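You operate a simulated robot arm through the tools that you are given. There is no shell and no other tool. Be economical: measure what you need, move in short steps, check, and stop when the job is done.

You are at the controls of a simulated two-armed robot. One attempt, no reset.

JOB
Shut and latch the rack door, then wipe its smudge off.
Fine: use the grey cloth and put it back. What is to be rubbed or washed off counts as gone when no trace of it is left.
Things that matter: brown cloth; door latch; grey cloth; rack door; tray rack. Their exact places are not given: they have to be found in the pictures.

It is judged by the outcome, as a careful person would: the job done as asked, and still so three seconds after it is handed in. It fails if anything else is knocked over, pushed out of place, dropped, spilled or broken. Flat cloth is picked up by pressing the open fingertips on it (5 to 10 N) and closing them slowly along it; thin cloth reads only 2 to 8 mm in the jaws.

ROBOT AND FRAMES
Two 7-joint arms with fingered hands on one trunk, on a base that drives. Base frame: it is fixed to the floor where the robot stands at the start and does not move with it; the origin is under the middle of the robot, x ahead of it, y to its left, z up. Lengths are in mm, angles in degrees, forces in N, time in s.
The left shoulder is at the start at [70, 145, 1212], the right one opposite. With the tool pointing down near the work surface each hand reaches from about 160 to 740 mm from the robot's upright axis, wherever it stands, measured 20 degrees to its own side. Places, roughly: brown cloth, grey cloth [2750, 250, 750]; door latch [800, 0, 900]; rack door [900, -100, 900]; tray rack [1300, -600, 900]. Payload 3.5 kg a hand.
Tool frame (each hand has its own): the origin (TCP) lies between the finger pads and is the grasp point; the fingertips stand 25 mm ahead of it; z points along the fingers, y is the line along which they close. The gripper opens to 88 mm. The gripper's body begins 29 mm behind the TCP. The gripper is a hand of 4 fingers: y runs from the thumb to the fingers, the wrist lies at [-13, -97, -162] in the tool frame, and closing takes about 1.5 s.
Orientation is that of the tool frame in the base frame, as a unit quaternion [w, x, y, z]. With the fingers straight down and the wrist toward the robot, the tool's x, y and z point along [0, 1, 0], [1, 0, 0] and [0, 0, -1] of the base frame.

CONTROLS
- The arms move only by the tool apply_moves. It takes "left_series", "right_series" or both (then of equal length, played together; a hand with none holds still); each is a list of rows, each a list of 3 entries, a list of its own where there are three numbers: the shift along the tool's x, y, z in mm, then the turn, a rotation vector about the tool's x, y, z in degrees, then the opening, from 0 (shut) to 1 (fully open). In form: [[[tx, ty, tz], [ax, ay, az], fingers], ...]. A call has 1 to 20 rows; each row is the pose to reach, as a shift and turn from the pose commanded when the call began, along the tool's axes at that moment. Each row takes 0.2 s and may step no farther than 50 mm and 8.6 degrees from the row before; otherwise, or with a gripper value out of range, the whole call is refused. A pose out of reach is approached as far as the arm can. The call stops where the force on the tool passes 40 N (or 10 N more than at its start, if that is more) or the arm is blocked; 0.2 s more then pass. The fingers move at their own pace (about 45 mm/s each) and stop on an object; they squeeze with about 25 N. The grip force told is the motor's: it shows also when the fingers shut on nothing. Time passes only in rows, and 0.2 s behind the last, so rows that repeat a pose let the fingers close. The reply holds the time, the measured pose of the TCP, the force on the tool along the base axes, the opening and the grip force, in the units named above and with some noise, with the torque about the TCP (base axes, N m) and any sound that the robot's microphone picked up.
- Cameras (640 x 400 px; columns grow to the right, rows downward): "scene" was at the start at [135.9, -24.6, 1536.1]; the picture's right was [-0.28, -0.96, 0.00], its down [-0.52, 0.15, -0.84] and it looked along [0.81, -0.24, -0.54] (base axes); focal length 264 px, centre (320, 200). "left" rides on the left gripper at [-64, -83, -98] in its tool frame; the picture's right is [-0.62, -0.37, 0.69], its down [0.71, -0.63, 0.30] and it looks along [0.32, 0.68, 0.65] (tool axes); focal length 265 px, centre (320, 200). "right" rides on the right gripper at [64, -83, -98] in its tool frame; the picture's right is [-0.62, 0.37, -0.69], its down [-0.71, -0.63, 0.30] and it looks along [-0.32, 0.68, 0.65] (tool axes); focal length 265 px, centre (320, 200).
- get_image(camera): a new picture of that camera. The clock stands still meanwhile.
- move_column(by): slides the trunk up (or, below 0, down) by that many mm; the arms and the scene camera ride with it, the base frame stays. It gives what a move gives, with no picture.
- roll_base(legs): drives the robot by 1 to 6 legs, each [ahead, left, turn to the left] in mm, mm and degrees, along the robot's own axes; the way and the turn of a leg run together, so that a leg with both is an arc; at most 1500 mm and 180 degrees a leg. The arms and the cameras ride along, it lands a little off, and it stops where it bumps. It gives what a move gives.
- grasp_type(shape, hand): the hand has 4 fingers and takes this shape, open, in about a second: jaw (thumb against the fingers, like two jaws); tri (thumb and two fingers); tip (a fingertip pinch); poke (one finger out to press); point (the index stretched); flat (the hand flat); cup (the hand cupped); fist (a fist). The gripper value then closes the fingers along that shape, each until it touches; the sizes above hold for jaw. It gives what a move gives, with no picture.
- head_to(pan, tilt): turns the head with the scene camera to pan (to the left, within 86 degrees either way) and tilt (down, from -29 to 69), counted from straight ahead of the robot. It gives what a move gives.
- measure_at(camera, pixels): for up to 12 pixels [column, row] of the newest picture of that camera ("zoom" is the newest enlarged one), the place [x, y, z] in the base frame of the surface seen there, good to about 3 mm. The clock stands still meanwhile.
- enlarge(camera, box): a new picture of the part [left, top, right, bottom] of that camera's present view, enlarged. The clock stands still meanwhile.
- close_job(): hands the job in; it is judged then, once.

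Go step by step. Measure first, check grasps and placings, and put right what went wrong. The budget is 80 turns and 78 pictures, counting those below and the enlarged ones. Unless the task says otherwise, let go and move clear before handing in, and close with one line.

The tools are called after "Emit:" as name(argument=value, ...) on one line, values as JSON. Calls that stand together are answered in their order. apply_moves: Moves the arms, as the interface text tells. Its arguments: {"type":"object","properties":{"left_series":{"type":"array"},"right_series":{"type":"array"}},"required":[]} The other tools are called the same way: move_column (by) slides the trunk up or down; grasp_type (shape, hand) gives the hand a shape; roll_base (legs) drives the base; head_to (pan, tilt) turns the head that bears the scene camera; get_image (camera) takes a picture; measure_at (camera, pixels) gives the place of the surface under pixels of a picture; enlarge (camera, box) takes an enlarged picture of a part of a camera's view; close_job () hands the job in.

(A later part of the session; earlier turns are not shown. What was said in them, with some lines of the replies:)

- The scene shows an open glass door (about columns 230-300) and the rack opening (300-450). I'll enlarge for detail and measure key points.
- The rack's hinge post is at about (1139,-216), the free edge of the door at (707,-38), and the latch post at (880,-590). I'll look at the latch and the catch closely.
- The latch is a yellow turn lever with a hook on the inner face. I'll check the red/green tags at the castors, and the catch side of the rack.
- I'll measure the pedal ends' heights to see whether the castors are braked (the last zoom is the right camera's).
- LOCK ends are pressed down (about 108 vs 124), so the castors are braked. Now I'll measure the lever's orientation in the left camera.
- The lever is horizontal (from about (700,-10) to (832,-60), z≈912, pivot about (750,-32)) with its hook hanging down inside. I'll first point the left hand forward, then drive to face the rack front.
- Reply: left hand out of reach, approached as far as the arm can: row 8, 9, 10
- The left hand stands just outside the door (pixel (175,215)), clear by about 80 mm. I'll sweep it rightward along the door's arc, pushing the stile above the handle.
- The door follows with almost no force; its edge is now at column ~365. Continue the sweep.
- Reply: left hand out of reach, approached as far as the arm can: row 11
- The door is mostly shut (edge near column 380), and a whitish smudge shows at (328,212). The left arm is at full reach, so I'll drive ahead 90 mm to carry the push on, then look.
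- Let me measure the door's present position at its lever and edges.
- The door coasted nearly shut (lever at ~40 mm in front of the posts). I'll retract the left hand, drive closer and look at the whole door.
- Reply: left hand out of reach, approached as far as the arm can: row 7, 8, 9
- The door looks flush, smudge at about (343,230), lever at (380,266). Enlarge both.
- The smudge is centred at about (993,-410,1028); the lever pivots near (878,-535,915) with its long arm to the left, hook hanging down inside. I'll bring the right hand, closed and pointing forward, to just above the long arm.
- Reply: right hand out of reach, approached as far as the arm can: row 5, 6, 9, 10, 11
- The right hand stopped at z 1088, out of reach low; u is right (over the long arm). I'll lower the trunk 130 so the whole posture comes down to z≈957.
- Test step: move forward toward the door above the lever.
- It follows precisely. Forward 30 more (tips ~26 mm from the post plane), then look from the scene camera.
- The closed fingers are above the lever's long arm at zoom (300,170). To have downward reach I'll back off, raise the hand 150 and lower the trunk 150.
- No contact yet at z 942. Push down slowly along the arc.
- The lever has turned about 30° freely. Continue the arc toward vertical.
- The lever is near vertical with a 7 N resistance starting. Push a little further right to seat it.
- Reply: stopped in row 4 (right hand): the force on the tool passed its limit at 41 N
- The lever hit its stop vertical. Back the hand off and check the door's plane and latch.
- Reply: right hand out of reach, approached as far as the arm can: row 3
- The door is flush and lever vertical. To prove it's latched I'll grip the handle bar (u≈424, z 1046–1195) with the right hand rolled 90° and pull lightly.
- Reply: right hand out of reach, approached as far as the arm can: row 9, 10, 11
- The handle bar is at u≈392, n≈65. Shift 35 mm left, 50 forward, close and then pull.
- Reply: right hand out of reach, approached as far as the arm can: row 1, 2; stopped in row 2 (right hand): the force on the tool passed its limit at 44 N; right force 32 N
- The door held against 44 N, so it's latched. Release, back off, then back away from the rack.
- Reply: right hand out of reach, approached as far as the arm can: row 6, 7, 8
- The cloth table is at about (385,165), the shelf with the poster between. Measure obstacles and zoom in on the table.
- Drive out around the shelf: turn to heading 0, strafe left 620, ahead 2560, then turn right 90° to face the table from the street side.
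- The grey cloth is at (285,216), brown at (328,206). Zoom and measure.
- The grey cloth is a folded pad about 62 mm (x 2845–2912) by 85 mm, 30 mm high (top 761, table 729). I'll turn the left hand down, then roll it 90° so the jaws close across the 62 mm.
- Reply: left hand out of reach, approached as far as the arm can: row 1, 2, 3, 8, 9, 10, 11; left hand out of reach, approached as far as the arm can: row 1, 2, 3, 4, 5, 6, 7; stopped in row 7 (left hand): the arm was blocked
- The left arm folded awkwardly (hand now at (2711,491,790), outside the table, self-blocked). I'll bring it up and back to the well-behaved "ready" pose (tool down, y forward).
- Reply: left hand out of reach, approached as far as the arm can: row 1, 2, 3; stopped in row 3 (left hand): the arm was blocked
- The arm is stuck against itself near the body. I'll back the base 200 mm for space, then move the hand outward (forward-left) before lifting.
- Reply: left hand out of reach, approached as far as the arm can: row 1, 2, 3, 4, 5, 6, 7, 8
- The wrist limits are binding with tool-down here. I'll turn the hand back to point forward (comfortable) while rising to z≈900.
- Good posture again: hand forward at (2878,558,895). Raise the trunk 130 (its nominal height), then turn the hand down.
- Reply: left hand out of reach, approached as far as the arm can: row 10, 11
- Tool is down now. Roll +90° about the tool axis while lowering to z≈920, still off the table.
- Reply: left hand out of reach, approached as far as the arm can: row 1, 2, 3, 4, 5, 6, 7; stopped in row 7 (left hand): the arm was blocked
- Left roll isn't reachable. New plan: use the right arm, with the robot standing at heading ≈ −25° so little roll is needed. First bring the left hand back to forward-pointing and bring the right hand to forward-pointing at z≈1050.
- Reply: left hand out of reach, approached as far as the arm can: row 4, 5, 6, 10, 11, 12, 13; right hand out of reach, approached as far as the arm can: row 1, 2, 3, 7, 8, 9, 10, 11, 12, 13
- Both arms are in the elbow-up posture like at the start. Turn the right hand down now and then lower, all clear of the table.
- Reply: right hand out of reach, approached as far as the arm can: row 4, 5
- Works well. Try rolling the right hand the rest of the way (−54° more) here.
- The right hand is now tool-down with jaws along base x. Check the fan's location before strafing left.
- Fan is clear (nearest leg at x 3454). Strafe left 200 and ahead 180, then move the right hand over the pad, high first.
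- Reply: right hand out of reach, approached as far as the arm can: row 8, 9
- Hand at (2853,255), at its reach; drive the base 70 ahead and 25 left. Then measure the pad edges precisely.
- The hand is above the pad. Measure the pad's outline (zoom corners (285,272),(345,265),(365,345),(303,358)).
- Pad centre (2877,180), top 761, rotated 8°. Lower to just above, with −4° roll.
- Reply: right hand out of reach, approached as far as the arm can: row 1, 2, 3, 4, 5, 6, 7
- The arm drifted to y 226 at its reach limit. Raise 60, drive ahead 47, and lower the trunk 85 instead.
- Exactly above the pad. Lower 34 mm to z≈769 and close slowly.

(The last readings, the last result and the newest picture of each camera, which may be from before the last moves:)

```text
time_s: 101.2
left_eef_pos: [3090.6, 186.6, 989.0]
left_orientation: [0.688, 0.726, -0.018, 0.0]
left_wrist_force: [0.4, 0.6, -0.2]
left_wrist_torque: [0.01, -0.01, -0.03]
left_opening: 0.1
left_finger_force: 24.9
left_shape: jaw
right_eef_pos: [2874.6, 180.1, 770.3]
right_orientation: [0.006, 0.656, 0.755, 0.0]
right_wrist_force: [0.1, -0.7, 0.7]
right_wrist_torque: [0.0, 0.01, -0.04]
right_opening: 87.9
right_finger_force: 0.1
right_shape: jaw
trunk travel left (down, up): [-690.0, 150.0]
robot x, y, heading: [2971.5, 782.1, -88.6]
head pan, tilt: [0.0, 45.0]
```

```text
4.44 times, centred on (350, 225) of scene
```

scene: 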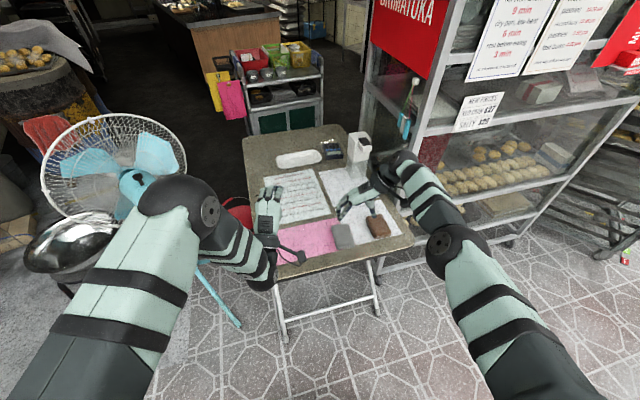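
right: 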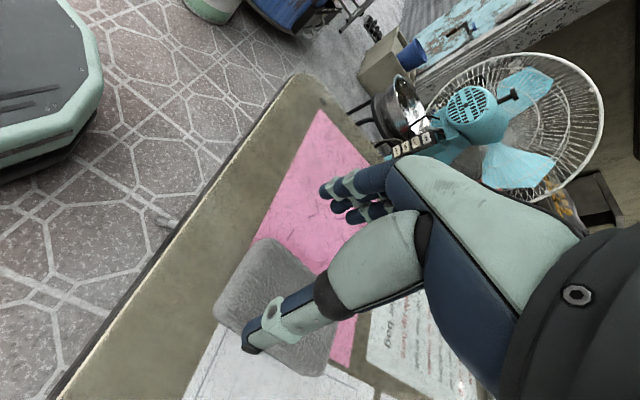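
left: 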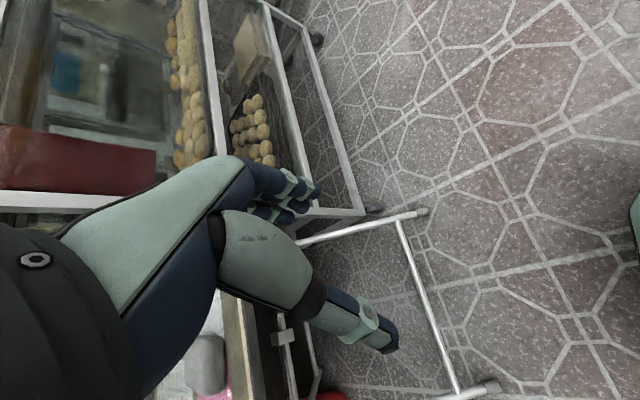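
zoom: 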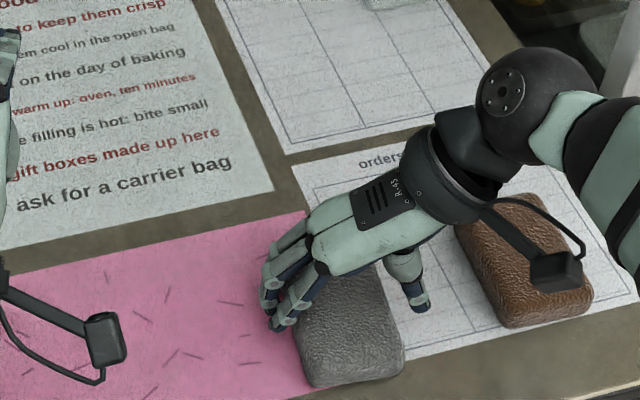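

The fingers straddle the pad (fingers left at (280,320), thumb at (415,300)). Close.

Emit:
apply_moves(right_series=[[[0, 0, 0], [0, 0, 0], 0.9], [[0, 0, 0], [0, 0, 0], 0.8], [[0, 0, 0], [0, 0, 0], 0.7], [[0, 0, 0], [0, 0, 0], 0.6], [[0, 0, 0], [0, 0, 0], 0.5], [[0, 0, 0], [0, 0, 0], 0.4], [[0, 0, 0], [0, 0, 0], 0.2], [[0, 0, 0], [0, 0, 0], 0], [[0, 0, 0], [0, 0, 0], 0], [[0, 0, 0], [0, 0, 0], 0], [[0, 0, 0], [0, 0, 0], 0], [[0, 0, 0], [0, 0, 0], 0]])

Emit:
apply_moves(right_series=[[[0, 0, -15], [0, 0, 0], 0], [[0, 0, -35], [0, 0, 0], 0], [[0, 0, -60], [0, 0, 0], 0], [[0, 0, -85], [0, 0, 0], 0], [[0, 0, -110], [0, 0, 0], 0]])

Emit:
get_image(camera="right")

Emit:
enlarge(camera="scene", box=[280, 150, 420, 270])

```text
time_s: 103.8
left_eef_pos: [3090.9, 188.5, 989.6]
left_orientation: [0.687, 0.726, -0.018, 0.0]
left_wrist_force: [0.0, 0.4, 0.1]
left_wrist_torque: [0.0, 0.01, 0.03]
left_opening: 0.0
left_finger_force: 24.9
left_shape: jaw
right_eef_pos: [2875.0, 179.9, 770.2]
right_orientation: [0.005, 0.657, 0.754, 0.0]
right_wrist_force: [-0.2, -0.3, 1.3]
right_wrist_torque: [0.01, 0.0, 0.0]
right_opening: 62.1
right_finger_force: 25.0
right_shape: jaw
trunk travel left (down, up): [-690.0, 150.0]
robot x, y, heading: [2974.8, 778.4, -88.7]
head pan, tilt: [0.0, 45.0]
```

```text
time_s: 105.0
left_eef_pos: [3090.8, 187.3, 989.2]
left_orientation: [0.687, 0.726, -0.018, 0.0]
left_wrist_force: [-0.1, 0.0, -1.0]
left_wrist_torque: [0.0, 0.01, 0.02]
left_opening: 0.1
left_finger_force: 25.4
left_shape: jaw
right_eef_pos: [2873.4, 180.7, 879.8]
right_orientation: [0.005, 0.656, 0.754, 0.0]
right_wrist_force: [0.4, 0.0, -0.7]
right_wrist_torque: [0.0, 0.01, 0.0]
right_opening: 62.2
right_finger_force: 25.0
right_shape: jaw
trunk travel left (down, up): [-690.0, 150.0]
robot x, y, heading: [2970.5, 777.9, -88.9]
head pan, tilt: [0.0, 45.0]
```

```text
26 pictures are left
```

right: 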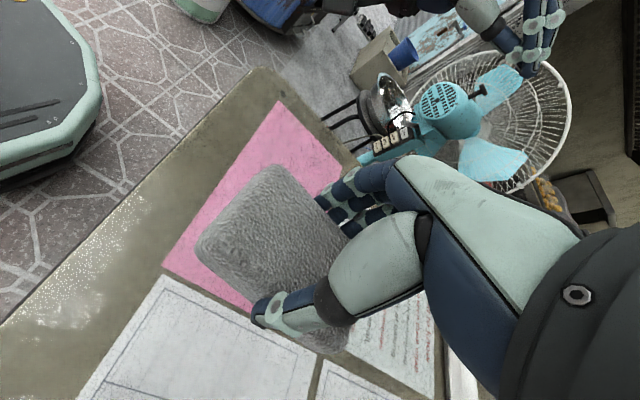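

```text
3.33 times, centred on (350, 210) of scene
```

zoom: 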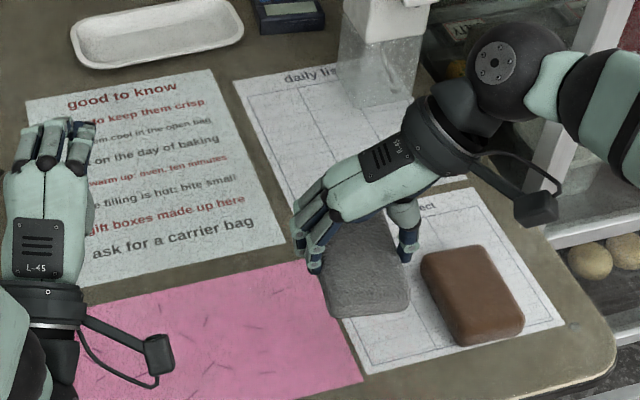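

Pad held (opening 62 mm, steady). Back out from the table, strafe along the street to the rack and turn to face it at a distance.

Emit:
roll_base(legs=[[-350, 0, 0], [0, -1300, 0], [0, -1255, 0], [0, 0, 54]])

Emit:
apply_moves(right_series=[[[5, 0, -10], [0, -8.2, 0], 0], [[10, 0, -20], [0, -16.4, 0], 0], [[15, 0, -30], [0, -24.6, 0], 0], [[20, 0, -40], [0, -32.8, 0], 0], [[20, 0, -50], [0, -41, 0], 0], [[20, 0, -60], [0, -49.2, 0], 0], [[20, 0, -70], [0, -57.4, 0], 0], [[20, 0, -80], [0, -65.6, 0], 0], [[20, 0, -90], [0, -73.8, 0], 0], [[20, 0, -100], [0, -82, 0], 0], [[20, 0, -110], [0, -90, 0], 0]])

Emit:
get_image(camera="scene")

```text
time_s: 121.7
left_eef_pos: [931.0, 820.1, 990.6]
left_orientation: [0.618, 0.661, 0.302, 0.301]
left_wrist_force: [-0.6, -0.4, 0.2]
left_wrist_torque: [-0.01, 0.03, 0.0]
left_opening: 0.1
left_finger_force: 24.9
left_shape: jaw
right_eef_pos: [802.1, 646.1, 879.1]
right_orientation: [0.004, 0.258, 0.966, 0.002]
right_wrist_force: [0.2, -0.6, 0.0]
right_wrist_torque: [-0.03, 0.02, -0.03]
right_opening: 62.3
right_finger_force: 25.3
right_shape: jaw
trunk travel left (down, up): [-690.0, 150.0]
robot x, y, heading: [393.7, 1090.9, -36.6]
head pan, tilt: [0.0, 45.0]
```

```text
time_s: 124.1
left_eef_pos: [929.8, 820.9, 989.3]
left_orientation: [0.617, 0.661, 0.302, 0.302]
left_wrist_force: [-0.7, -1.0, -0.1]
left_wrist_torque: [0.0, 0.02, 0.01]
left_opening: 0.0
left_finger_force: 24.5
left_shape: jaw
right_eef_pos: [782.7, 654.4, 989.3]
right_orientation: [0.686, 0.186, 0.679, -0.181]
right_wrist_force: [-0.7, -0.3, 1.0]
right_wrist_torque: [0.01, 0.02, -0.03]
right_opening: 61.9
right_finger_force: 25.0
right_shape: jaw
trunk travel left (down, up): [-690.0, 150.0]
robot x, y, heading: [392.5, 1085.8, -36.4]
head pan, tilt: [0.0, 45.0]
```

```text
24 pictures are left
```

scene: 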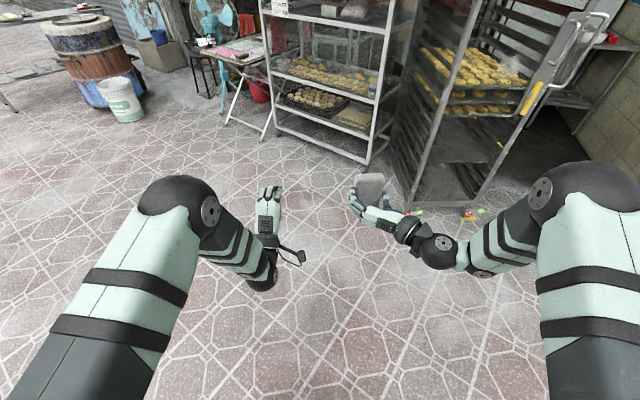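

Hand points forward with the pad flat to the front. Retract the left hand, turn to align, and drive to about 100 mm in front of the smudge.

Emit:
apply_moves(left_series=[[[20, 10, -25], [0, 0, 0], 0], [[40, 20, -50], [0, 0, 0], 0], [[60, 30, -75], [0, 0, 0], 0], [[80, 40, -100], [0, 0, 0], 0], [[100, 50, -125], [0, 0, 0], 0], [[120, 60, -150], [0, 0, 0], 0], [[140, 70, -170], [0, 0, 0], 0]])

Emit:
roll_base(legs=[[0, 0, -4.6], [660, -634, 0]])

Emit:
head_to(pan=0, tilt=35)

Emit:
get_image(camera="scene")

```text
time_s: 125.7
left_eef_pos: [925.2, 982.3, 1165.6]
left_orientation: [0.616, 0.662, 0.303, 0.301]
left_wrist_force: [0.1, 0.2, -0.2]
left_wrist_torque: [0.03, 0.04, -0.03]
left_opening: 0.1
left_finger_force: 24.9
left_shape: jaw
left hand out of reach, approached as far as the arm can: row 1, 2, 3, 4, 5, 6, 7
right_eef_pos: [784.3, 655.8, 988.8]
right_orientation: [0.686, 0.186, 0.68, -0.18]
right_wrist_force: [0.1, 0.9, -1.5]
right_wrist_torque: [0.03, 0.0, -0.04]
right_opening: 62.1
right_finger_force: 24.8
right_shape: jaw
trunk travel left (down, up): [-690.0, 150.0]
robot x, y, heading: [398.3, 1089.8, -36.2]
head pan, tilt: [0.0, 45.0]
```

```text
time_s: 130.9
left_eef_pos: [981.5, 45.6, 1167.0]
left_orientation: [0.629, 0.673, 0.275, 0.275]
left_wrist_force: [0.4, -0.8, 0.1]
left_wrist_torque: [-0.03, 0.03, -0.01]
left_opening: 0.1
left_finger_force: 24.7
left_shape: jaw
right_eef_pos: [811.9, -269.2, 989.2]
right_orientation: [0.678, 0.213, 0.672, -0.209]
right_wrist_force: [-1.0, 0.8, -0.5]
right_wrist_torque: [0.0, 0.03, 0.03]
right_opening: 62.2
right_finger_force: 24.5
right_shape: jaw
trunk travel left (down, up): [-690.0, 150.0]
robot x, y, heading: [459.1, 195.1, -41.3]
head pan, tilt: [0.0, 45.0]
```

```text
time_s: 131.6
left_eef_pos: [981.0, 45.4, 1167.8]
left_orientation: [0.629, 0.674, 0.275, 0.275]
left_wrist_force: [0.4, 0.0, 0.4]
left_wrist_torque: [-0.02, -0.02, 0.05]
left_opening: 0.0
left_finger_force: 24.6
left_shape: jaw
right_eef_pos: [812.1, -269.9, 988.3]
right_orientation: [0.678, 0.213, 0.671, -0.209]
right_wrist_force: [0.0, 0.5, -0.3]
right_wrist_torque: [-0.03, 0.0, 0.03]
right_opening: 61.9
right_finger_force: 24.6
right_shape: jaw
trunk travel left (down, up): [-690.0, 150.0]
robot x, y, heading: [458.8, 197.2, -41.3]
head pan, tilt: [0.0, 35.0]
```

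```text
23 pictures are left
```

scene: 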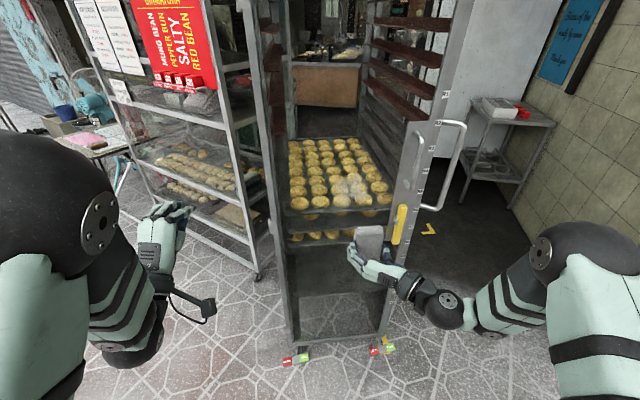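

Alignment is right (hand heading −34.7°). Measure the smudge extents before moving in.

Emit:
enlarge(camera="scene", box=[310, 140, 400, 230])

Emit:
roll_base(legs=[[125, 3, 0]])

```text
4.44 times, centred on (355, 185) of scene
```

zoom: 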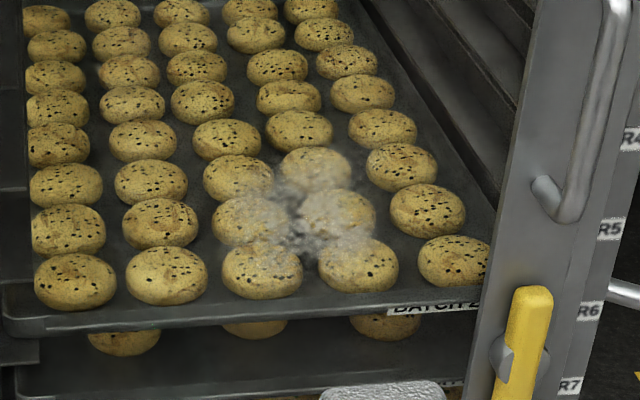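

```text
time_s: 132.9
left_eef_pos: [1077.1, -35.9, 1168.1]
left_orientation: [0.63, 0.672, 0.275, 0.275]
left_wrist_force: [-0.3, 0.7, 0.2]
left_wrist_torque: [-0.01, 0.01, 0.01]
left_opening: 0.1
left_finger_force: 24.8
left_shape: jaw
right_eef_pos: [910.4, -350.8, 989.1]
right_orientation: [0.678, 0.212, 0.672, -0.21]
right_wrist_force: [0.4, 0.5, -0.5]
right_wrist_torque: [0.01, 0.05, 0.0]
right_opening: 62.1
right_finger_force: 25.0
right_shape: jaw
trunk travel left (down, up): [-690.0, 150.0]
robot x, y, heading: [556.5, 117.5, -41.2]
head pan, tilt: [0.0, 35.0]
```

The smudge spans about u 184–310, z 978–1071. Raise the hand 35 and approach to near contact (n now 111, contact expected about 60 ahead).

Emit:
apply_moves(right_series=[[[-18, 0, 15], [0, 0, 0], 0], [[-35, 0, 30], [0, 0, 0], 0], [[-35, 0, 42], [0, 0, 0], 0], [[-35, 0, 50], [0, 0, 0], 0], [[-35, 0, 54], [0, 0, 0], 0]])

Emit:
get_image(camera="right")

```text
time_s: 134.1
left_eef_pos: [1079.4, -36.7, 1167.1]
left_orientation: [0.629, 0.674, 0.274, 0.274]
left_wrist_force: [0.1, 0.0, 0.1]
left_wrist_torque: [0.03, -0.03, -0.01]
left_opening: 0.1
left_finger_force: 25.0
left_shape: jaw
right_eef_pos: [953.6, -382.1, 1022.6]
right_orientation: [0.678, 0.214, 0.672, -0.209]
right_wrist_force: [-1.0, 0.2, -1.2]
right_wrist_torque: [0.06, 0.0, -0.04]
right_opening: 62.1
right_finger_force: 24.8
right_shape: jaw
trunk travel left (down, up): [-690.0, 150.0]
robot x, y, heading: [555.0, 117.4, -41.2]
head pan, tilt: [0.0, 35.0]
```

```text
21 pictures are left
```

right: 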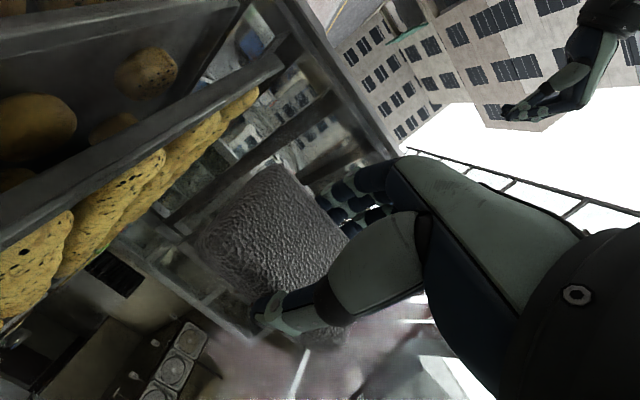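

No contact yet (n 58). Step in 2 mm at a time.

Emit:
apply_moves(right_series=[[[0, 0, 2], [0, 0, 0], 0], [[0, 0, 4], [0, 0, 0], 0], [[0, 0, 6], [0, 0, 0], 0], [[0, 0, 7], [0, 0, 0], 0], [[0, 0, 7], [0, 0, 0], 0]])

```text
time_s: 135.3
left_eef_pos: [1078.8, -37.2, 1165.9]
left_orientation: [0.629, 0.673, 0.275, 0.275]
left_wrist_force: [-0.3, -0.2, -0.2]
left_wrist_torque: [0.01, -0.01, -0.05]
left_opening: 0.0
left_finger_force: 25.0
left_shape: jaw
right_eef_pos: [959.9, -385.9, 1024.2]
right_orientation: [0.678, 0.214, 0.671, -0.21]
right_wrist_force: [-0.3, 0.6, -0.4]
right_wrist_torque: [0.0, 0.03, -0.01]
right_opening: 61.9
right_finger_force: 24.3
right_shape: jaw
trunk travel left (down, up): [-690.0, 150.0]
robot x, y, heading: [557.0, 115.7, -41.2]
head pan, tilt: [0.0, 35.0]
```

Still free. Continue in small steps.

Emit:
apply_moves(right_series=[[[0, 0, 2], [0, 0, 0], 0], [[0, 0, 4], [0, 0, 0], 0], [[0, 0, 5], [0, 0, 0], 0], [[0, 0, 5], [0, 0, 0], 0]])

Emit:
apply_moves(right_series=[[[0, 0, 1], [0, 0, 0], 0], [[0, 0, 2], [0, 0, 0], 0], [[0, 0, 3], [0, 0, 0], 0], [[0, 0, 3], [0, 0, 0], 0]])

```text
time_s: 136.3
left_eef_pos: [1076.0, -33.7, 1168.3]
left_orientation: [0.63, 0.672, 0.275, 0.276]
left_wrist_force: [-0.4, 0.4, 0.6]
left_wrist_torque: [-0.01, 0.0, 0.0]
left_opening: 0.0
left_finger_force: 24.9
left_shape: jaw
right_eef_pos: [960.8, -388.1, 1025.5]
right_orientation: [0.678, 0.213, 0.672, -0.209]
right_wrist_force: [-13.2, 11.4, -5.5]
right_wrist_torque: [-0.02, 0.1, 0.0]
right_opening: 61.4
right_finger_force: 25.0
right_shape: jaw
trunk travel left (down, up): [-690.0, 150.0]
robot x, y, heading: [556.0, 113.3, -41.2]
head pan, tilt: [0.0, 35.0]
```

```text
time_s: 137.3
left_eef_pos: [1074.2, -33.8, 1170.5]
left_orientation: [0.631, 0.672, 0.274, 0.275]
left_wrist_force: [-0.6, 0.5, -0.4]
left_wrist_torque: [0.0, 0.02, 0.02]
left_opening: 0.0
left_finger_force: 24.6
left_shape: jaw
right_eef_pos: [961.3, -387.4, 1025.5]
right_orientation: [0.679, 0.213, 0.671, -0.21]
right_wrist_force: [-23.4, 17.0, -8.8]
right_wrist_torque: [-0.05, 0.25, -0.03]
right_opening: 61.0
right_finger_force: 24.9
right_shape: jaw
trunk travel left (down, up): [-690.0, 150.0]
robot x, y, heading: [553.0, 115.0, -41.5]
head pan, tilt: [0.0, 35.0]
```

Contact made (now ~30 N). Ease off 4 mm and wipe in a serpentine over the smudge.

Emit:
apply_moves(right_series=[[[0, 0, -4], [0, 0, 0], 0], [[0, 22, -4], [0, 0, 0], 0], [[0, 44, -4], [0, 0, 0], 0], [[-18, 44, -4], [0, 0, 0], 0], [[-35, 44, -4], [0, 0, 0], 0], [[-35, 22, -4], [0, 0, 0], 0], [[-35, 0, -4], [0, 0, 0], 0], [[-35, -22, -4], [0, 0, 0], 0], [[-35, -45, -4], [0, 0, 0], 0], [[-18, -45, -4], [0, 0, 0], 0], [[0, -45, -4], [0, 0, 0], 0], [[0, -22, -4], [0, 0, 0], 0], [[0, 0, -4], [0, 0, 0], 0], [[0, 22, -4], [0, 0, 0], 0], [[0, 44, -4], [0, 0, 0], 0], [[18, 44, -4], [0, 0, 0], 0], [[35, 44, -4], [0, 0, 0], 0], [[35, 22, -4], [0, 0, 0], 0], [[35, 0, -4], [0, 0, 0], 0], [[35, -22, -4], [0, 0, 0], 0]])

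Emit:
apply_moves(right_series=[[[0, -23, 0], [0, 0, 0], 0], [[-18, -23, 0], [0, 0, 0], 0], [[-35, -23, 0], [0, 0, 0], 0], [[-35, 0, 0], [0, 0, 0], 0], [[-35, 22, 0], [0, 0, 0], 0], [[-35, 44, 0], [0, 0, 0], 0], [[-35, 66, 0], [0, 0, 0], 0]])

Emit:
apply_moves(right_series=[[[0, 0, -10], [0, 0, 0], 0], [[20, 0, -30], [0, 0, 0], 0], [[60, 0, -60], [0, 0, 0], 0], [[100, 0, -60], [0, 0, 0], 0], [[130, 0, -60], [0, 0, 0], 0]])

Emit:
enlarge(camera="scene", box=[280, 110, 420, 230])

```text
time_s: 141.5
left_eef_pos: [1077.6, -35.2, 1167.5]
left_orientation: [0.629, 0.673, 0.275, 0.276]
left_wrist_force: [-0.7, 0.0, 0.5]
left_wrist_torque: [0.0, 0.0, 0.02]
left_opening: 0.0
left_finger_force: 25.0
left_shape: jaw
right_eef_pos: [947.2, -405.1, 990.3]
right_orientation: [0.678, 0.214, 0.671, -0.21]
right_wrist_force: [-3.9, 5.5, 0.2]
right_wrist_torque: [0.0, -0.02, 0.05]
right_opening: 60.6
right_finger_force: 24.6
right_shape: jaw
trunk travel left (down, up): [-690.0, 150.0]
robot x, y, heading: [554.0, 116.7, -41.2]
head pan, tilt: [0.0, 35.0]
```

```text
time_s: 143.1
left_eef_pos: [1076.5, -34.9, 1167.8]
left_orientation: [0.629, 0.673, 0.275, 0.276]
left_wrist_force: [0.9, -0.3, 0.9]
left_wrist_torque: [0.01, 0.03, -0.01]
left_opening: 0.0
left_finger_force: 25.1
left_shape: jaw
right_eef_pos: [984.4, -352.6, 1027.4]
right_orientation: [0.679, 0.214, 0.671, -0.21]
right_wrist_force: [-11.3, 2.1, -1.0]
right_wrist_torque: [0.05, 0.0, -0.12]
right_opening: 60.4
right_finger_force: 25.0
right_shape: jaw
trunk travel left (down, up): [-690.0, 150.0]
robot x, y, heading: [554.6, 115.5, -41.2]
head pan, tilt: [0.0, 35.0]
```

```text
time_s: 144.3
left_eef_pos: [1078.8, -37.0, 1167.7]
left_orientation: [0.629, 0.673, 0.274, 0.274]
left_wrist_force: [0.7, 1.0, -0.6]
left_wrist_torque: [0.0, 0.0, 0.02]
left_opening: 0.1
left_finger_force: 24.7
left_shape: jaw
right_eef_pos: [943.8, -320.6, 894.8]
right_orientation: [0.677, 0.213, 0.673, -0.208]
right_wrist_force: [0.5, 0.0, -0.5]
right_wrist_torque: [-0.01, 0.01, 0.0]
right_opening: 60.8
right_finger_force: 25.1
right_shape: jaw
right hand out of reach, approached as far as the arm can: row 4, 5
trunk travel left (down, up): [-690.0, 150.0]
robot x, y, heading: [557.1, 113.7, -41.6]
head pan, tilt: [0.0, 35.0]
```

```text
3.33 times, centred on (350, 170) of scene
```

zoom: 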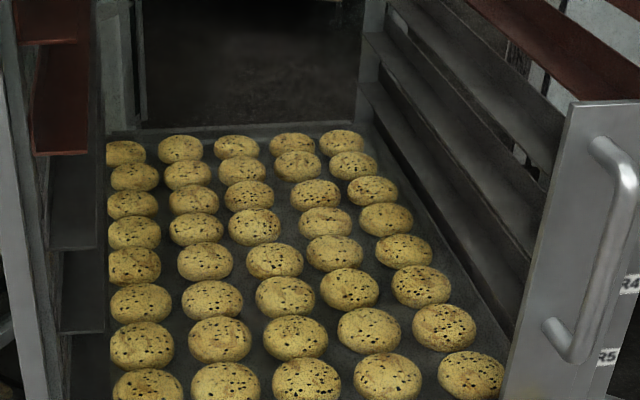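

The smudge seems gone; I'll check the area below and the full view as well.

Emit:
enlarge(camera="scene", box=[290, 160, 430, 280])

Emit:
measure_at(camera="zoom", pixels=[[200, 200], [300, 200], [250, 120], [400, 150], [350, 250]])

Emit:
get_image(camera="scene")

```text
3.33 times, centred on (360, 220) of scene
```

zoom: 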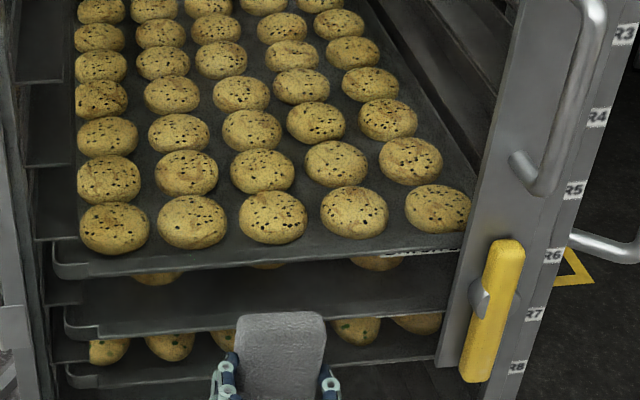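

```text
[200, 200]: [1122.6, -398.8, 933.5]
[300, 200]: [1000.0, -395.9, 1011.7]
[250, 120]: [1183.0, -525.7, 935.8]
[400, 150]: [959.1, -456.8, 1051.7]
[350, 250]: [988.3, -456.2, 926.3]
```

```text
18 pictures are left
```

scene: 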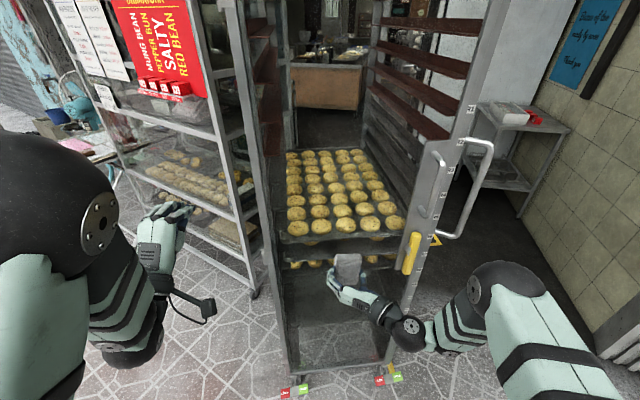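

Some pixels still resolve on the glass plane ((300,200), (400,150) in zoom), possibly faint traces. Enlarge more tightly.

Emit:
enlarge(camera="scene", box=[330, 180, 400, 240])

Emit:
measure_at(camera="zoom", pixels=[[100, 200], [170, 200], [230, 200], [300, 200], [370, 200], [440, 200], [510, 200], [300, 60], [300, 120], [300, 280], [440, 120], [440, 280]])

```text
6.67 times, centred on (365, 210) of scene
```

zoom: 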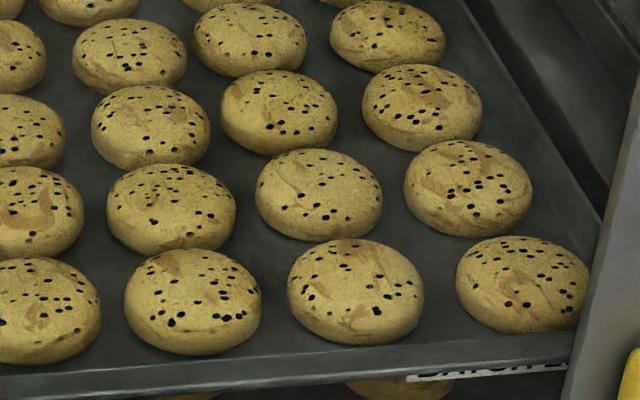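

```text
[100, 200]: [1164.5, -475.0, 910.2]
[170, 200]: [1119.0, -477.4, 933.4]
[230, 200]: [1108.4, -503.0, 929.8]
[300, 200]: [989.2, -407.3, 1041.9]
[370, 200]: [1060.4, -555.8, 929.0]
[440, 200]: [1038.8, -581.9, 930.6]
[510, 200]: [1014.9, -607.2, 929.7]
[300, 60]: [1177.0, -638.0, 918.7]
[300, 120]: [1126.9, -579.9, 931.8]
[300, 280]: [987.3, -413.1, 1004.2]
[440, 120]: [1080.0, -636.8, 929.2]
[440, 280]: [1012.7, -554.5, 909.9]
```

Visually clean, but to be sure no trace is left I'll make a second pass with slightly more pressure. First return to the contact position.

Emit:
apply_moves(right_series=[[[-40, -15, 0], [0, 0, 0], 0], [[-80, -30, 0], [0, 0, 0], 0], [[-115, -45, 10], [0, 0, 0], 0], [[-130, -45, 25], [0, 0, 0], 0], [[-130, -45, 38], [0, 0, 0], 0], [[-130, -45, 46], [0, 0, 0], 0], [[-130, -45, 49], [0, 0, 0], 0], [[-130, -45, 51], [0, 0, 0], 0], [[-130, -45, 51], [0, 0, 0], 0]])

```text
time_s: 146.3
left_eef_pos: [1080.3, -37.5, 1166.7]
left_orientation: [0.629, 0.673, 0.275, 0.275]
left_wrist_force: [-0.1, 0.0, 0.7]
left_wrist_torque: [0.01, 0.01, -0.03]
left_opening: 0.0
left_finger_force: 24.8
left_shape: jaw
right_eef_pos: [958.1, -386.1, 1024.2]
right_orientation: [0.678, 0.213, 0.672, -0.21]
right_wrist_force: [-0.1, 0.2, -0.3]
right_wrist_torque: [-0.01, 0.01, 0.0]
right_opening: 60.5
right_finger_force: 25.4
right_shape: jaw
trunk travel left (down, up): [-690.0, 150.0]
robot x, y, heading: [557.5, 111.6, -41.2]
head pan, tilt: [0.0, 35.0]
```

Now ~2 mm from contact; wipe with z +5 (≈15 N).

Emit:
apply_moves(right_series=[[[0, 0, 3], [0, 0, 0], 0], [[0, 0, 5], [0, 0, 0], 0], [[0, 22, 5], [0, 0, 0], 0], [[0, 44, 5], [0, 0, 0], 0], [[-18, 44, 5], [0, 0, 0], 0], [[-35, 44, 5], [0, 0, 0], 0], [[-35, 22, 5], [0, 0, 0], 0], [[-35, 0, 5], [0, 0, 0], 0], [[-35, -22, 5], [0, 0, 0], 0], [[-35, -45, 5], [0, 0, 0], 0], [[-18, -45, 5], [0, 0, 0], 0], [[0, -45, 5], [0, 0, 0], 0], [[0, -22, 5], [0, 0, 0], 0], [[0, 0, 5], [0, 0, 0], 0], [[0, 22, 5], [0, 0, 0], 0], [[0, 44, 5], [0, 0, 0], 0], [[18, 44, 5], [0, 0, 0], 0], [[35, 44, 5], [0, 0, 0], 0], [[35, 22, 5], [0, 0, 0], 0], [[35, 0, 5], [0, 0, 0], 0]])

Emit:
apply_moves(right_series=[[[0, -22, 0], [0, 0, 0], 0], [[0, -45, 0], [0, 0, 0], 0], [[-18, -45, 0], [0, 0, 0], 0], [[-35, -45, 0], [0, 0, 0], 0], [[-53, -45, 0], [0, 0, 0], 0], [[-53, -22, 0], [0, 0, 0], 0], [[-53, 0, 0], [0, 0, 0], 0], [[-53, 22, 0], [0, 0, 0], 0], [[-53, 44, 0], [0, 0, 0], 0], [[-25, 44, 0], [0, 0, 0], 0], [[-25, 22, 0], [0, 0, 0], 0], [[-25, 0, 0], [0, 0, 0], 0], [[-25, -22, 0], [0, 0, 0], 0], [[-10, 0, 0], [0, 0, 0], 0], [[-10, 0, -15], [0, 0, 0], 0], [[0, 0, -40], [0, 0, 0], 0], [[30, 0, -70], [0, 0, 0], 0], [[60, 0, -90], [0, 0, 0], 0]])

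Emit:
enlarge(camera="scene", box=[320, 170, 410, 240])

Emit:
get_image(camera="right")

```text
time_s: 150.5
left_eef_pos: [1076.8, -35.3, 1168.9]
left_orientation: [0.629, 0.673, 0.274, 0.275]
left_wrist_force: [-1.0, 0.3, 0.3]
left_wrist_torque: [0.01, 0.04, 0.02]
left_opening: 0.1
left_finger_force: 24.4
left_shape: jaw
right_eef_pos: [960.5, -386.8, 991.2]
right_orientation: [0.679, 0.214, 0.671, -0.209]
right_wrist_force: [-8.2, 11.2, -0.1]
right_wrist_torque: [-0.08, -0.01, 0.12]
right_opening: 60.8
right_finger_force: 25.2
right_shape: jaw
trunk travel left (down, up): [-690.0, 150.0]
robot x, y, heading: [556.3, 120.0, -41.1]
head pan, tilt: [0.0, 35.0]
```

```text
time_s: 154.3
left_eef_pos: [1080.0, -37.2, 1165.8]
left_orientation: [0.629, 0.674, 0.275, 0.275]
left_wrist_force: [1.1, 0.6, 0.4]
left_wrist_torque: [0.01, 0.01, 0.01]
left_opening: 0.1
left_finger_force: 25.0
left_shape: jaw
right_eef_pos: [913.8, -357.1, 932.5]
right_orientation: [0.677, 0.213, 0.673, -0.209]
right_wrist_force: [0.4, 0.5, 0.0]
right_wrist_torque: [-0.01, 0.01, -0.02]
right_opening: 61.1
right_finger_force: 25.4
right_shape: jaw
right hand out of reach, approached as far as the arm can: row 17, 18
trunk travel left (down, up): [-690.0, 150.0]
robot x, y, heading: [554.6, 112.1, -41.4]
head pan, tilt: [0.0, 35.0]
```

```text
5.71 times, centred on (365, 205) of scene
```

zoom: 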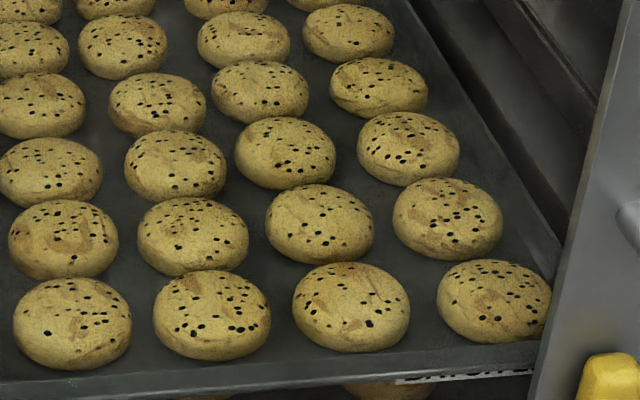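

```text
15 pictures are left
```

right: 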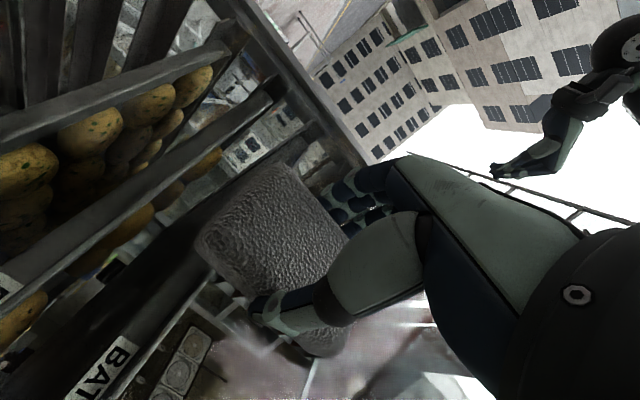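

The glass is clear. Now back away and retrace to the table side, then turn the hand down before approaching.

Emit:
roll_base(legs=[[-790, 631, 0], [0, 0, -47.4], [0, 1300, 0], [0, 1270, 0]])

Emit:
apply_moves(right_series=[[[0, 0, 0], [0, 8.2, 0], 0], [[0, 0, 0], [0, 16.4, 0], 0], [[0, 0, 0], [0, 24.6, 0], 0], [[0, 0, 0], [0, 32.8, 0], 0], [[0, 0, 0], [0, 41, 0], 0], [[0, 0, 0], [0, 49.2, 0], 0], [[0, 0, 0], [0, 57.4, 0], 0], [[0, 0, 0], [0, 65.6, 0], 0], [[0, 0, 0], [0, 73.8, 0], 0], [[0, 0, 0], [0, 82, 0], 0], [[0, 0, 0], [0, 90, 0], 0]])

Emit:
head_to(pan=0, tilt=45)

Emit:
get_image(camera="scene")

```text
time_s: 173.9
left_eef_pos: [3179.2, 554.0, 1167.1]
left_orientation: [0.686, 0.726, -0.037, -0.018]
left_wrist_force: [-0.8, 0.7, 0.1]
left_wrist_torque: [0.02, 0.02, -0.03]
left_opening: 0.0
left_finger_force: 24.8
left_shape: jaw
right_eef_pos: [2826.4, 475.8, 932.3]
right_orientation: [0.525, 0.479, 0.518, -0.477]
right_wrist_force: [-0.2, -0.1, -0.4]
right_wrist_torque: [0.0, 0.0, 0.03]
right_opening: 60.7
right_finger_force: 25.4
right_shape: jaw
trunk travel left (down, up): [-690.0, 150.0]
robot x, y, heading: [2960.2, 1048.7, -91.6]
head pan, tilt: [0.0, 35.0]
```

```text
time_s: 176.3
left_eef_pos: [3178.4, 551.5, 1166.8]
left_orientation: [0.686, 0.726, -0.038, -0.019]
left_wrist_force: [-0.7, -0.1, 0.7]
left_wrist_torque: [-0.02, 0.0, 0.03]
left_opening: 0.0
left_finger_force: 24.8
left_shape: jaw
right_eef_pos: [2826.7, 475.5, 931.9]
right_orientation: [0.004, 0.675, 0.737, 0.002]
right_wrist_force: [0.0, -0.4, -0.4]
right_wrist_torque: [-0.03, 0.0, 0.03]
right_opening: 60.6
right_finger_force: 25.2
right_shape: jaw
trunk travel left (down, up): [-690.0, 150.0]
robot x, y, heading: [2959.8, 1050.2, -91.7]
head pan, tilt: [0.0, 35.0]
```

```text
time_s: 177.0
left_eef_pos: [3180.7, 553.4, 1167.2]
left_orientation: [0.686, 0.726, -0.037, -0.018]
left_wrist_force: [0.2, 0.1, -0.2]
left_wrist_torque: [-0.02, 0.0, 0.0]
left_opening: 0.0
left_finger_force: 24.6
left_shape: jaw
right_eef_pos: [2826.9, 476.5, 932.6]
right_orientation: [0.005, 0.676, 0.737, 0.001]
right_wrist_force: [-0.1, -0.2, -0.3]
right_wrist_torque: [-0.01, -0.01, 0.02]
right_opening: 60.7
right_finger_force: 24.7
right_shape: jaw
trunk travel left (down, up): [-690.0, 150.0]
robot x, y, heading: [2961.0, 1048.0, -91.6]
head pan, tilt: [0.0, 45.0]
```

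```text
14 pictures are left
```

scene: 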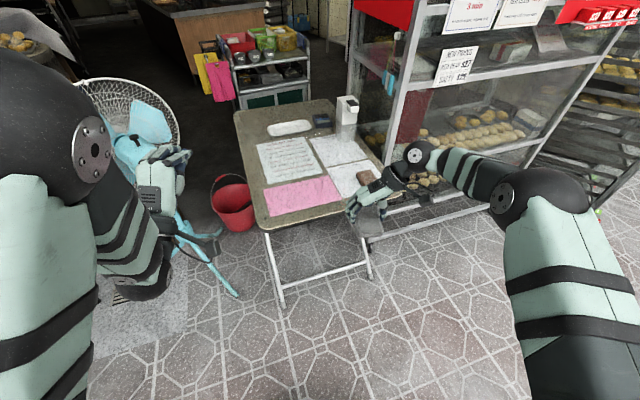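

Turn +2.9° and drive so the hand comes over the pad's original spot (2875,180), then lower.

Emit:
roll_base(legs=[[0, 0, 2.9], [290, 12, 0]])

Emit:
get_image(camera="scene")

```text
time_s: 179.4
left_eef_pos: [3221.3, 277.4, 1166.5]
left_orientation: [0.688, 0.726, -0.02, -0.003]
left_wrist_force: [0.1, 0.2, 0.3]
left_wrist_torque: [0.04, 0.0, 0.0]
left_opening: 0.1
left_finger_force: 24.8
left_shape: jaw
right_eef_pos: [2872.9, 184.4, 933.0]
right_orientation: [0.005, 0.658, 0.753, 0.002]
right_wrist_force: [-0.3, -0.3, 0.0]
right_wrist_torque: [0.03, 0.01, 0.04]
right_opening: 60.6
right_finger_force: 24.7
right_shape: jaw
trunk travel left (down, up): [-690.0, 150.0]
robot x, y, heading: [2976.4, 767.0, -88.5]
head pan, tilt: [0.0, 45.0]
```

```text
13 pictures are left
```

scene: 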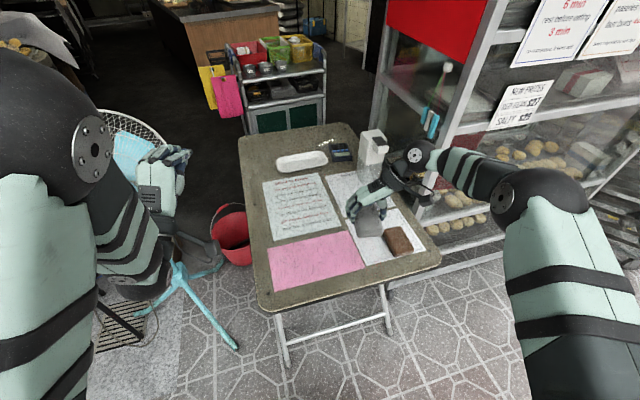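

Very close. Lower the trunk 130 (to z≈803), then fine-lower with the arm.

Emit:
move_column(by=-130)

Emit:
apply_moves(right_series=[[[-4, 2, 8], [0, 0, 0], 0], [[-4, 2, 16], [0, 0, 0], 0], [[-4, 2, 22], [0, 0, 0], 0], [[-4, 2, 27], [0, 0, 0], 0], [[-4, 2, 27], [0, 0, 0], 0]])

Emit:
enlarge(camera="scene", box=[320, 130, 440, 240])

```text
time_s: 181.0
left_eef_pos: [3220.9, 276.7, 1037.1]
left_orientation: [0.686, 0.728, -0.02, -0.001]
left_wrist_force: [0.0, 0.1, -0.1]
left_wrist_torque: [-0.02, 0.0, 0.0]
left_opening: 0.0
left_finger_force: 25.1
left_shape: jaw
right_eef_pos: [2872.0, 183.8, 803.1]
right_orientation: [0.005, 0.658, 0.753, 0.002]
right_wrist_force: [-0.5, 1.0, -0.8]
right_wrist_torque: [0.02, -0.01, 0.03]
right_opening: 60.4
right_finger_force: 25.4
right_shape: jaw
trunk travel left (down, up): [-560.0, 280.0]
robot x, y, heading: [2978.7, 765.2, -88.9]
head pan, tilt: [0.0, 45.0]
```

```text
time_s: 182.2
left_eef_pos: [3221.9, 277.3, 1036.3]
left_orientation: [0.686, 0.728, -0.02, -0.002]
left_wrist_force: [-0.1, 0.0, 0.2]
left_wrist_torque: [0.0, 0.0, -0.01]
left_opening: 0.2
left_finger_force: 24.7
left_shape: jaw
right_eef_pos: [2875.6, 180.9, 778.0]
right_orientation: [0.005, 0.658, 0.753, 0.001]
right_wrist_force: [-0.5, 0.3, -1.5]
right_wrist_torque: [0.0, 0.04, 0.0]
right_opening: 60.8
right_finger_force: 25.0
right_shape: jaw
trunk travel left (down, up): [-560.0, 280.0]
robot x, y, heading: [2978.2, 763.7, -88.8]
head pan, tilt: [0.0, 45.0]
```

```text
3.64 times, centred on (380, 185) of scene
```

zoom: 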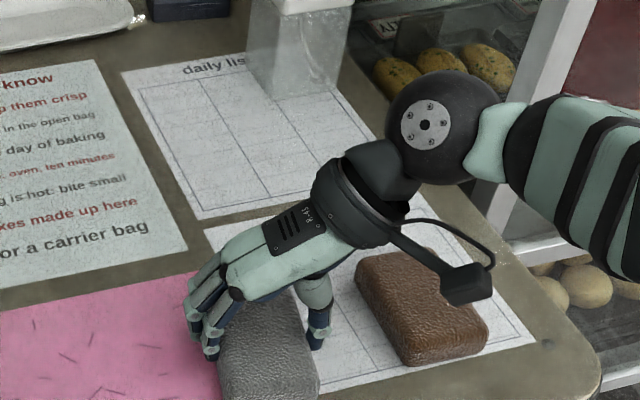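

Hand at z 778; step down to contact.

Emit:
apply_moves(right_series=[[[0, 0, 3], [0, 0, 0], 0], [[0, 0, 6], [0, 0, 0], 0], [[0, 0, 8], [0, 0, 0], 0], [[0, 0, 8], [0, 0, 0], 0]])

```text
time_s: 183.2
left_eef_pos: [3221.4, 277.2, 1037.8]
left_orientation: [0.687, 0.726, -0.019, -0.002]
left_wrist_force: [-0.3, 0.3, 0.3]
left_wrist_torque: [-0.01, 0.0, -0.02]
left_opening: 0.0
left_finger_force: 24.8
left_shape: jaw
right_eef_pos: [2876.8, 179.5, 767.6]
right_orientation: [0.005, 0.658, 0.753, 0.001]
right_wrist_force: [0.2, 0.4, 4.8]
right_wrist_torque: [-0.02, 0.19, 0.02]
right_opening: 60.4
right_finger_force: 24.6
right_shape: jaw
trunk travel left (down, up): [-560.0, 280.0]
robot x, y, heading: [2979.9, 767.3, -88.6]
head pan, tilt: [0.0, 45.0]
```

Contact at about 5 N. Open the fingers, then rise straight up.

Emit:
apply_moves(right_series=[[[0, 0, 0], [0, 0, 0], 0.75], [[0, 0, 0], [0, 0, 0], 0.9], [[0, 0, 0], [0, 0, 0], 1], [[0, 0, 0], [0, 0, 0], 1], [[0, 0, 0], [0, 0, 0], 1], [[0, 0, -10], [0, 0, 0], 1], [[0, 0, -25], [0, 0, 0], 1], [[0, 0, -50], [0, 0, 0], 1], [[0, 0, -80], [0, 0, 0], 1], [[0, 0, -110], [0, 0, 0], 1], [[0, 0, -140], [0, 0, 0], 1]])

Emit:
roll_base(legs=[[-330, 0, 0]])

Emit:
enlarge(camera="scene", box=[220, 70, 420, 240])

Emit:
measure_at(camera="zoom", pixels=[[320, 250], [390, 230]])

```text
time_s: 185.6
left_eef_pos: [3221.9, 277.7, 1037.1]
left_orientation: [0.687, 0.726, -0.019, -0.002]
left_wrist_force: [1.1, 0.0, -0.2]
left_wrist_torque: [-0.02, 0.03, -0.03]
left_opening: 0.0
left_finger_force: 25.2
left_shape: jaw
right_eef_pos: [2874.9, 179.5, 907.7]
right_orientation: [0.005, 0.658, 0.753, 0.002]
right_wrist_force: [0.3, -0.2, 0.2]
right_wrist_torque: [-0.04, -0.01, 0.01]
right_opening: 87.7
right_finger_force: 0.0
right_shape: jaw
trunk travel left (down, up): [-560.0, 280.0]
robot x, y, heading: [2980.5, 763.0, -88.4]
head pan, tilt: [0.0, 45.0]
```

```text
time_s: 187.7
left_eef_pos: [3213.1, 600.5, 1036.9]
left_orientation: [0.686, 0.727, -0.021, -0.003]
left_wrist_force: [0.2, 0.2, 0.6]
left_wrist_torque: [0.01, 0.02, 0.01]
left_opening: 0.0
left_finger_force: 24.9
left_shape: jaw
right_eef_pos: [2865.5, 504.1, 907.9]
right_orientation: [0.005, 0.659, 0.752, 0.002]
right_wrist_force: [-0.9, 0.2, 0.1]
right_wrist_torque: [0.0, 0.01, 0.02]
right_opening: 87.8
right_finger_force: 0.1
right_shape: jaw
trunk travel left (down, up): [-560.0, 280.0]
robot x, y, heading: [2971.3, 1088.3, -88.9]
head pan, tilt: [0.0, 45.0]
```

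```text
2.35 times, centred on (320, 155) of scene
```

zoom: 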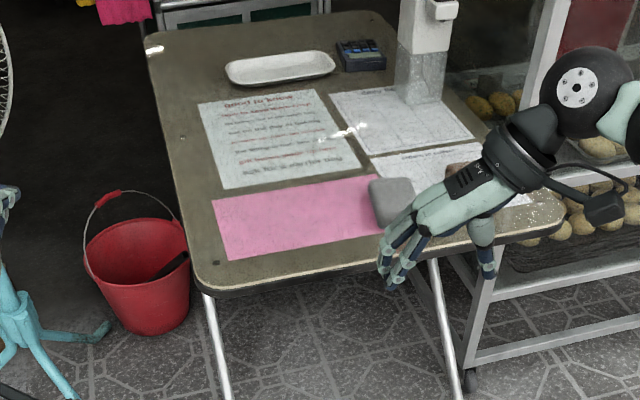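

```text
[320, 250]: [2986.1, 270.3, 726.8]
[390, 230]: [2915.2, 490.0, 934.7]
```

The grey pad lies back in its place beside the brown one. I'll go back for one last look at the door (latch and glass).

Emit:
roll_base(legs=[[0, -1300, 0], [0, -1270, 0], [0, 0, 54], [350, -550, 0]])

Emit:
head_to(pan=0, tilt=25)

Emit:
get_image(camera="scene")

```text
time_s: 205.8
left_eef_pos: [930.5, 300.4, 1037.1]
left_orientation: [0.615, 0.658, 0.309, 0.306]
left_wrist_force: [-0.7, -0.5, 0.2]
left_wrist_torque: [-0.03, -0.01, -0.02]
left_opening: 0.0
left_finger_force: 25.3
left_shape: jaw
right_eef_pos: [801.2, -36.2, 907.2]
right_orientation: [0.004, 0.249, 0.968, 0.004]
right_wrist_force: [-0.1, -0.4, 0.4]
right_wrist_torque: [0.0, -0.02, -0.03]
right_opening: 87.7
right_finger_force: 0.0
right_shape: jaw
trunk travel left (down, up): [-560.0, 280.0]
robot x, y, heading: [394.4, 398.3, -35.4]
head pan, tilt: [0.0, 45.0]
```

```text
time_s: 206.7
left_eef_pos: [929.6, 300.3, 1036.1]
left_orientation: [0.614, 0.658, 0.309, 0.307]
left_wrist_force: [0.6, -0.7, 0.2]
left_wrist_torque: [-0.04, -0.01, 0.05]
left_opening: 0.0
left_finger_force: 25.1
left_shape: jaw
right_eef_pos: [801.2, -36.1, 907.9]
right_orientation: [0.004, 0.249, 0.969, 0.004]
right_wrist_force: [-0.1, -0.3, -0.8]
right_wrist_torque: [0.02, 0.0, -0.01]
right_opening: 87.8
right_finger_force: 0.0
right_shape: jaw
trunk travel left (down, up): [-560.0, 280.0]
robot x, y, heading: [397.8, 393.3, -35.3]
head pan, tilt: [0.0, 25.0]
```

```text
10 pictures are left
```

scene: 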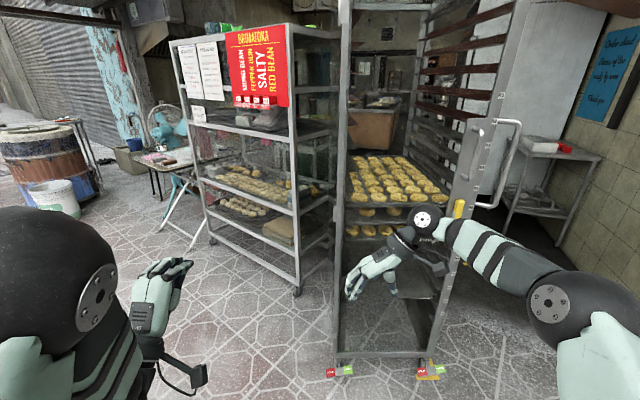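

Emit:
enlarge(camera="scene", box=[340, 130, 490, 240])

Emit:
enlarge(camera="scene", box=[120, 110, 220, 210])

```text
3.64 times, centred on (415, 185) of scene
```

zoom: 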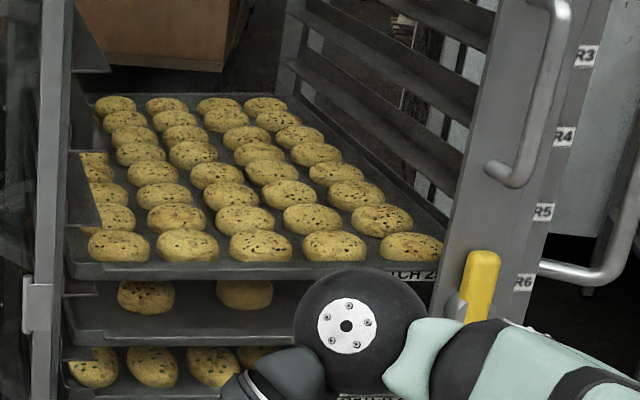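

```text
4.00 times, centred on (170, 160) of scene
```

zoom: 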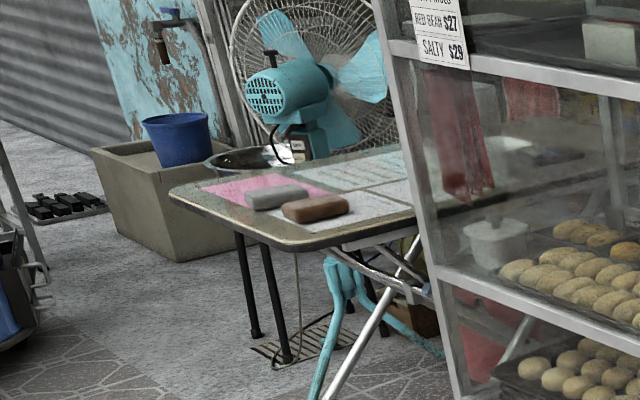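

The door is shut with the lever vertical, the glass shows no trace of the smudge, and both cloths lie in their places. Hands are empty and clear, so I'm handing in.

Emit:
close_job()

```text
The job is handed in.
```

The rack door is shut and latched: it held against a 44 N pull. Its smudge is wiped off with no trace visible, and the grey cloth is back in its place beside the brown one.
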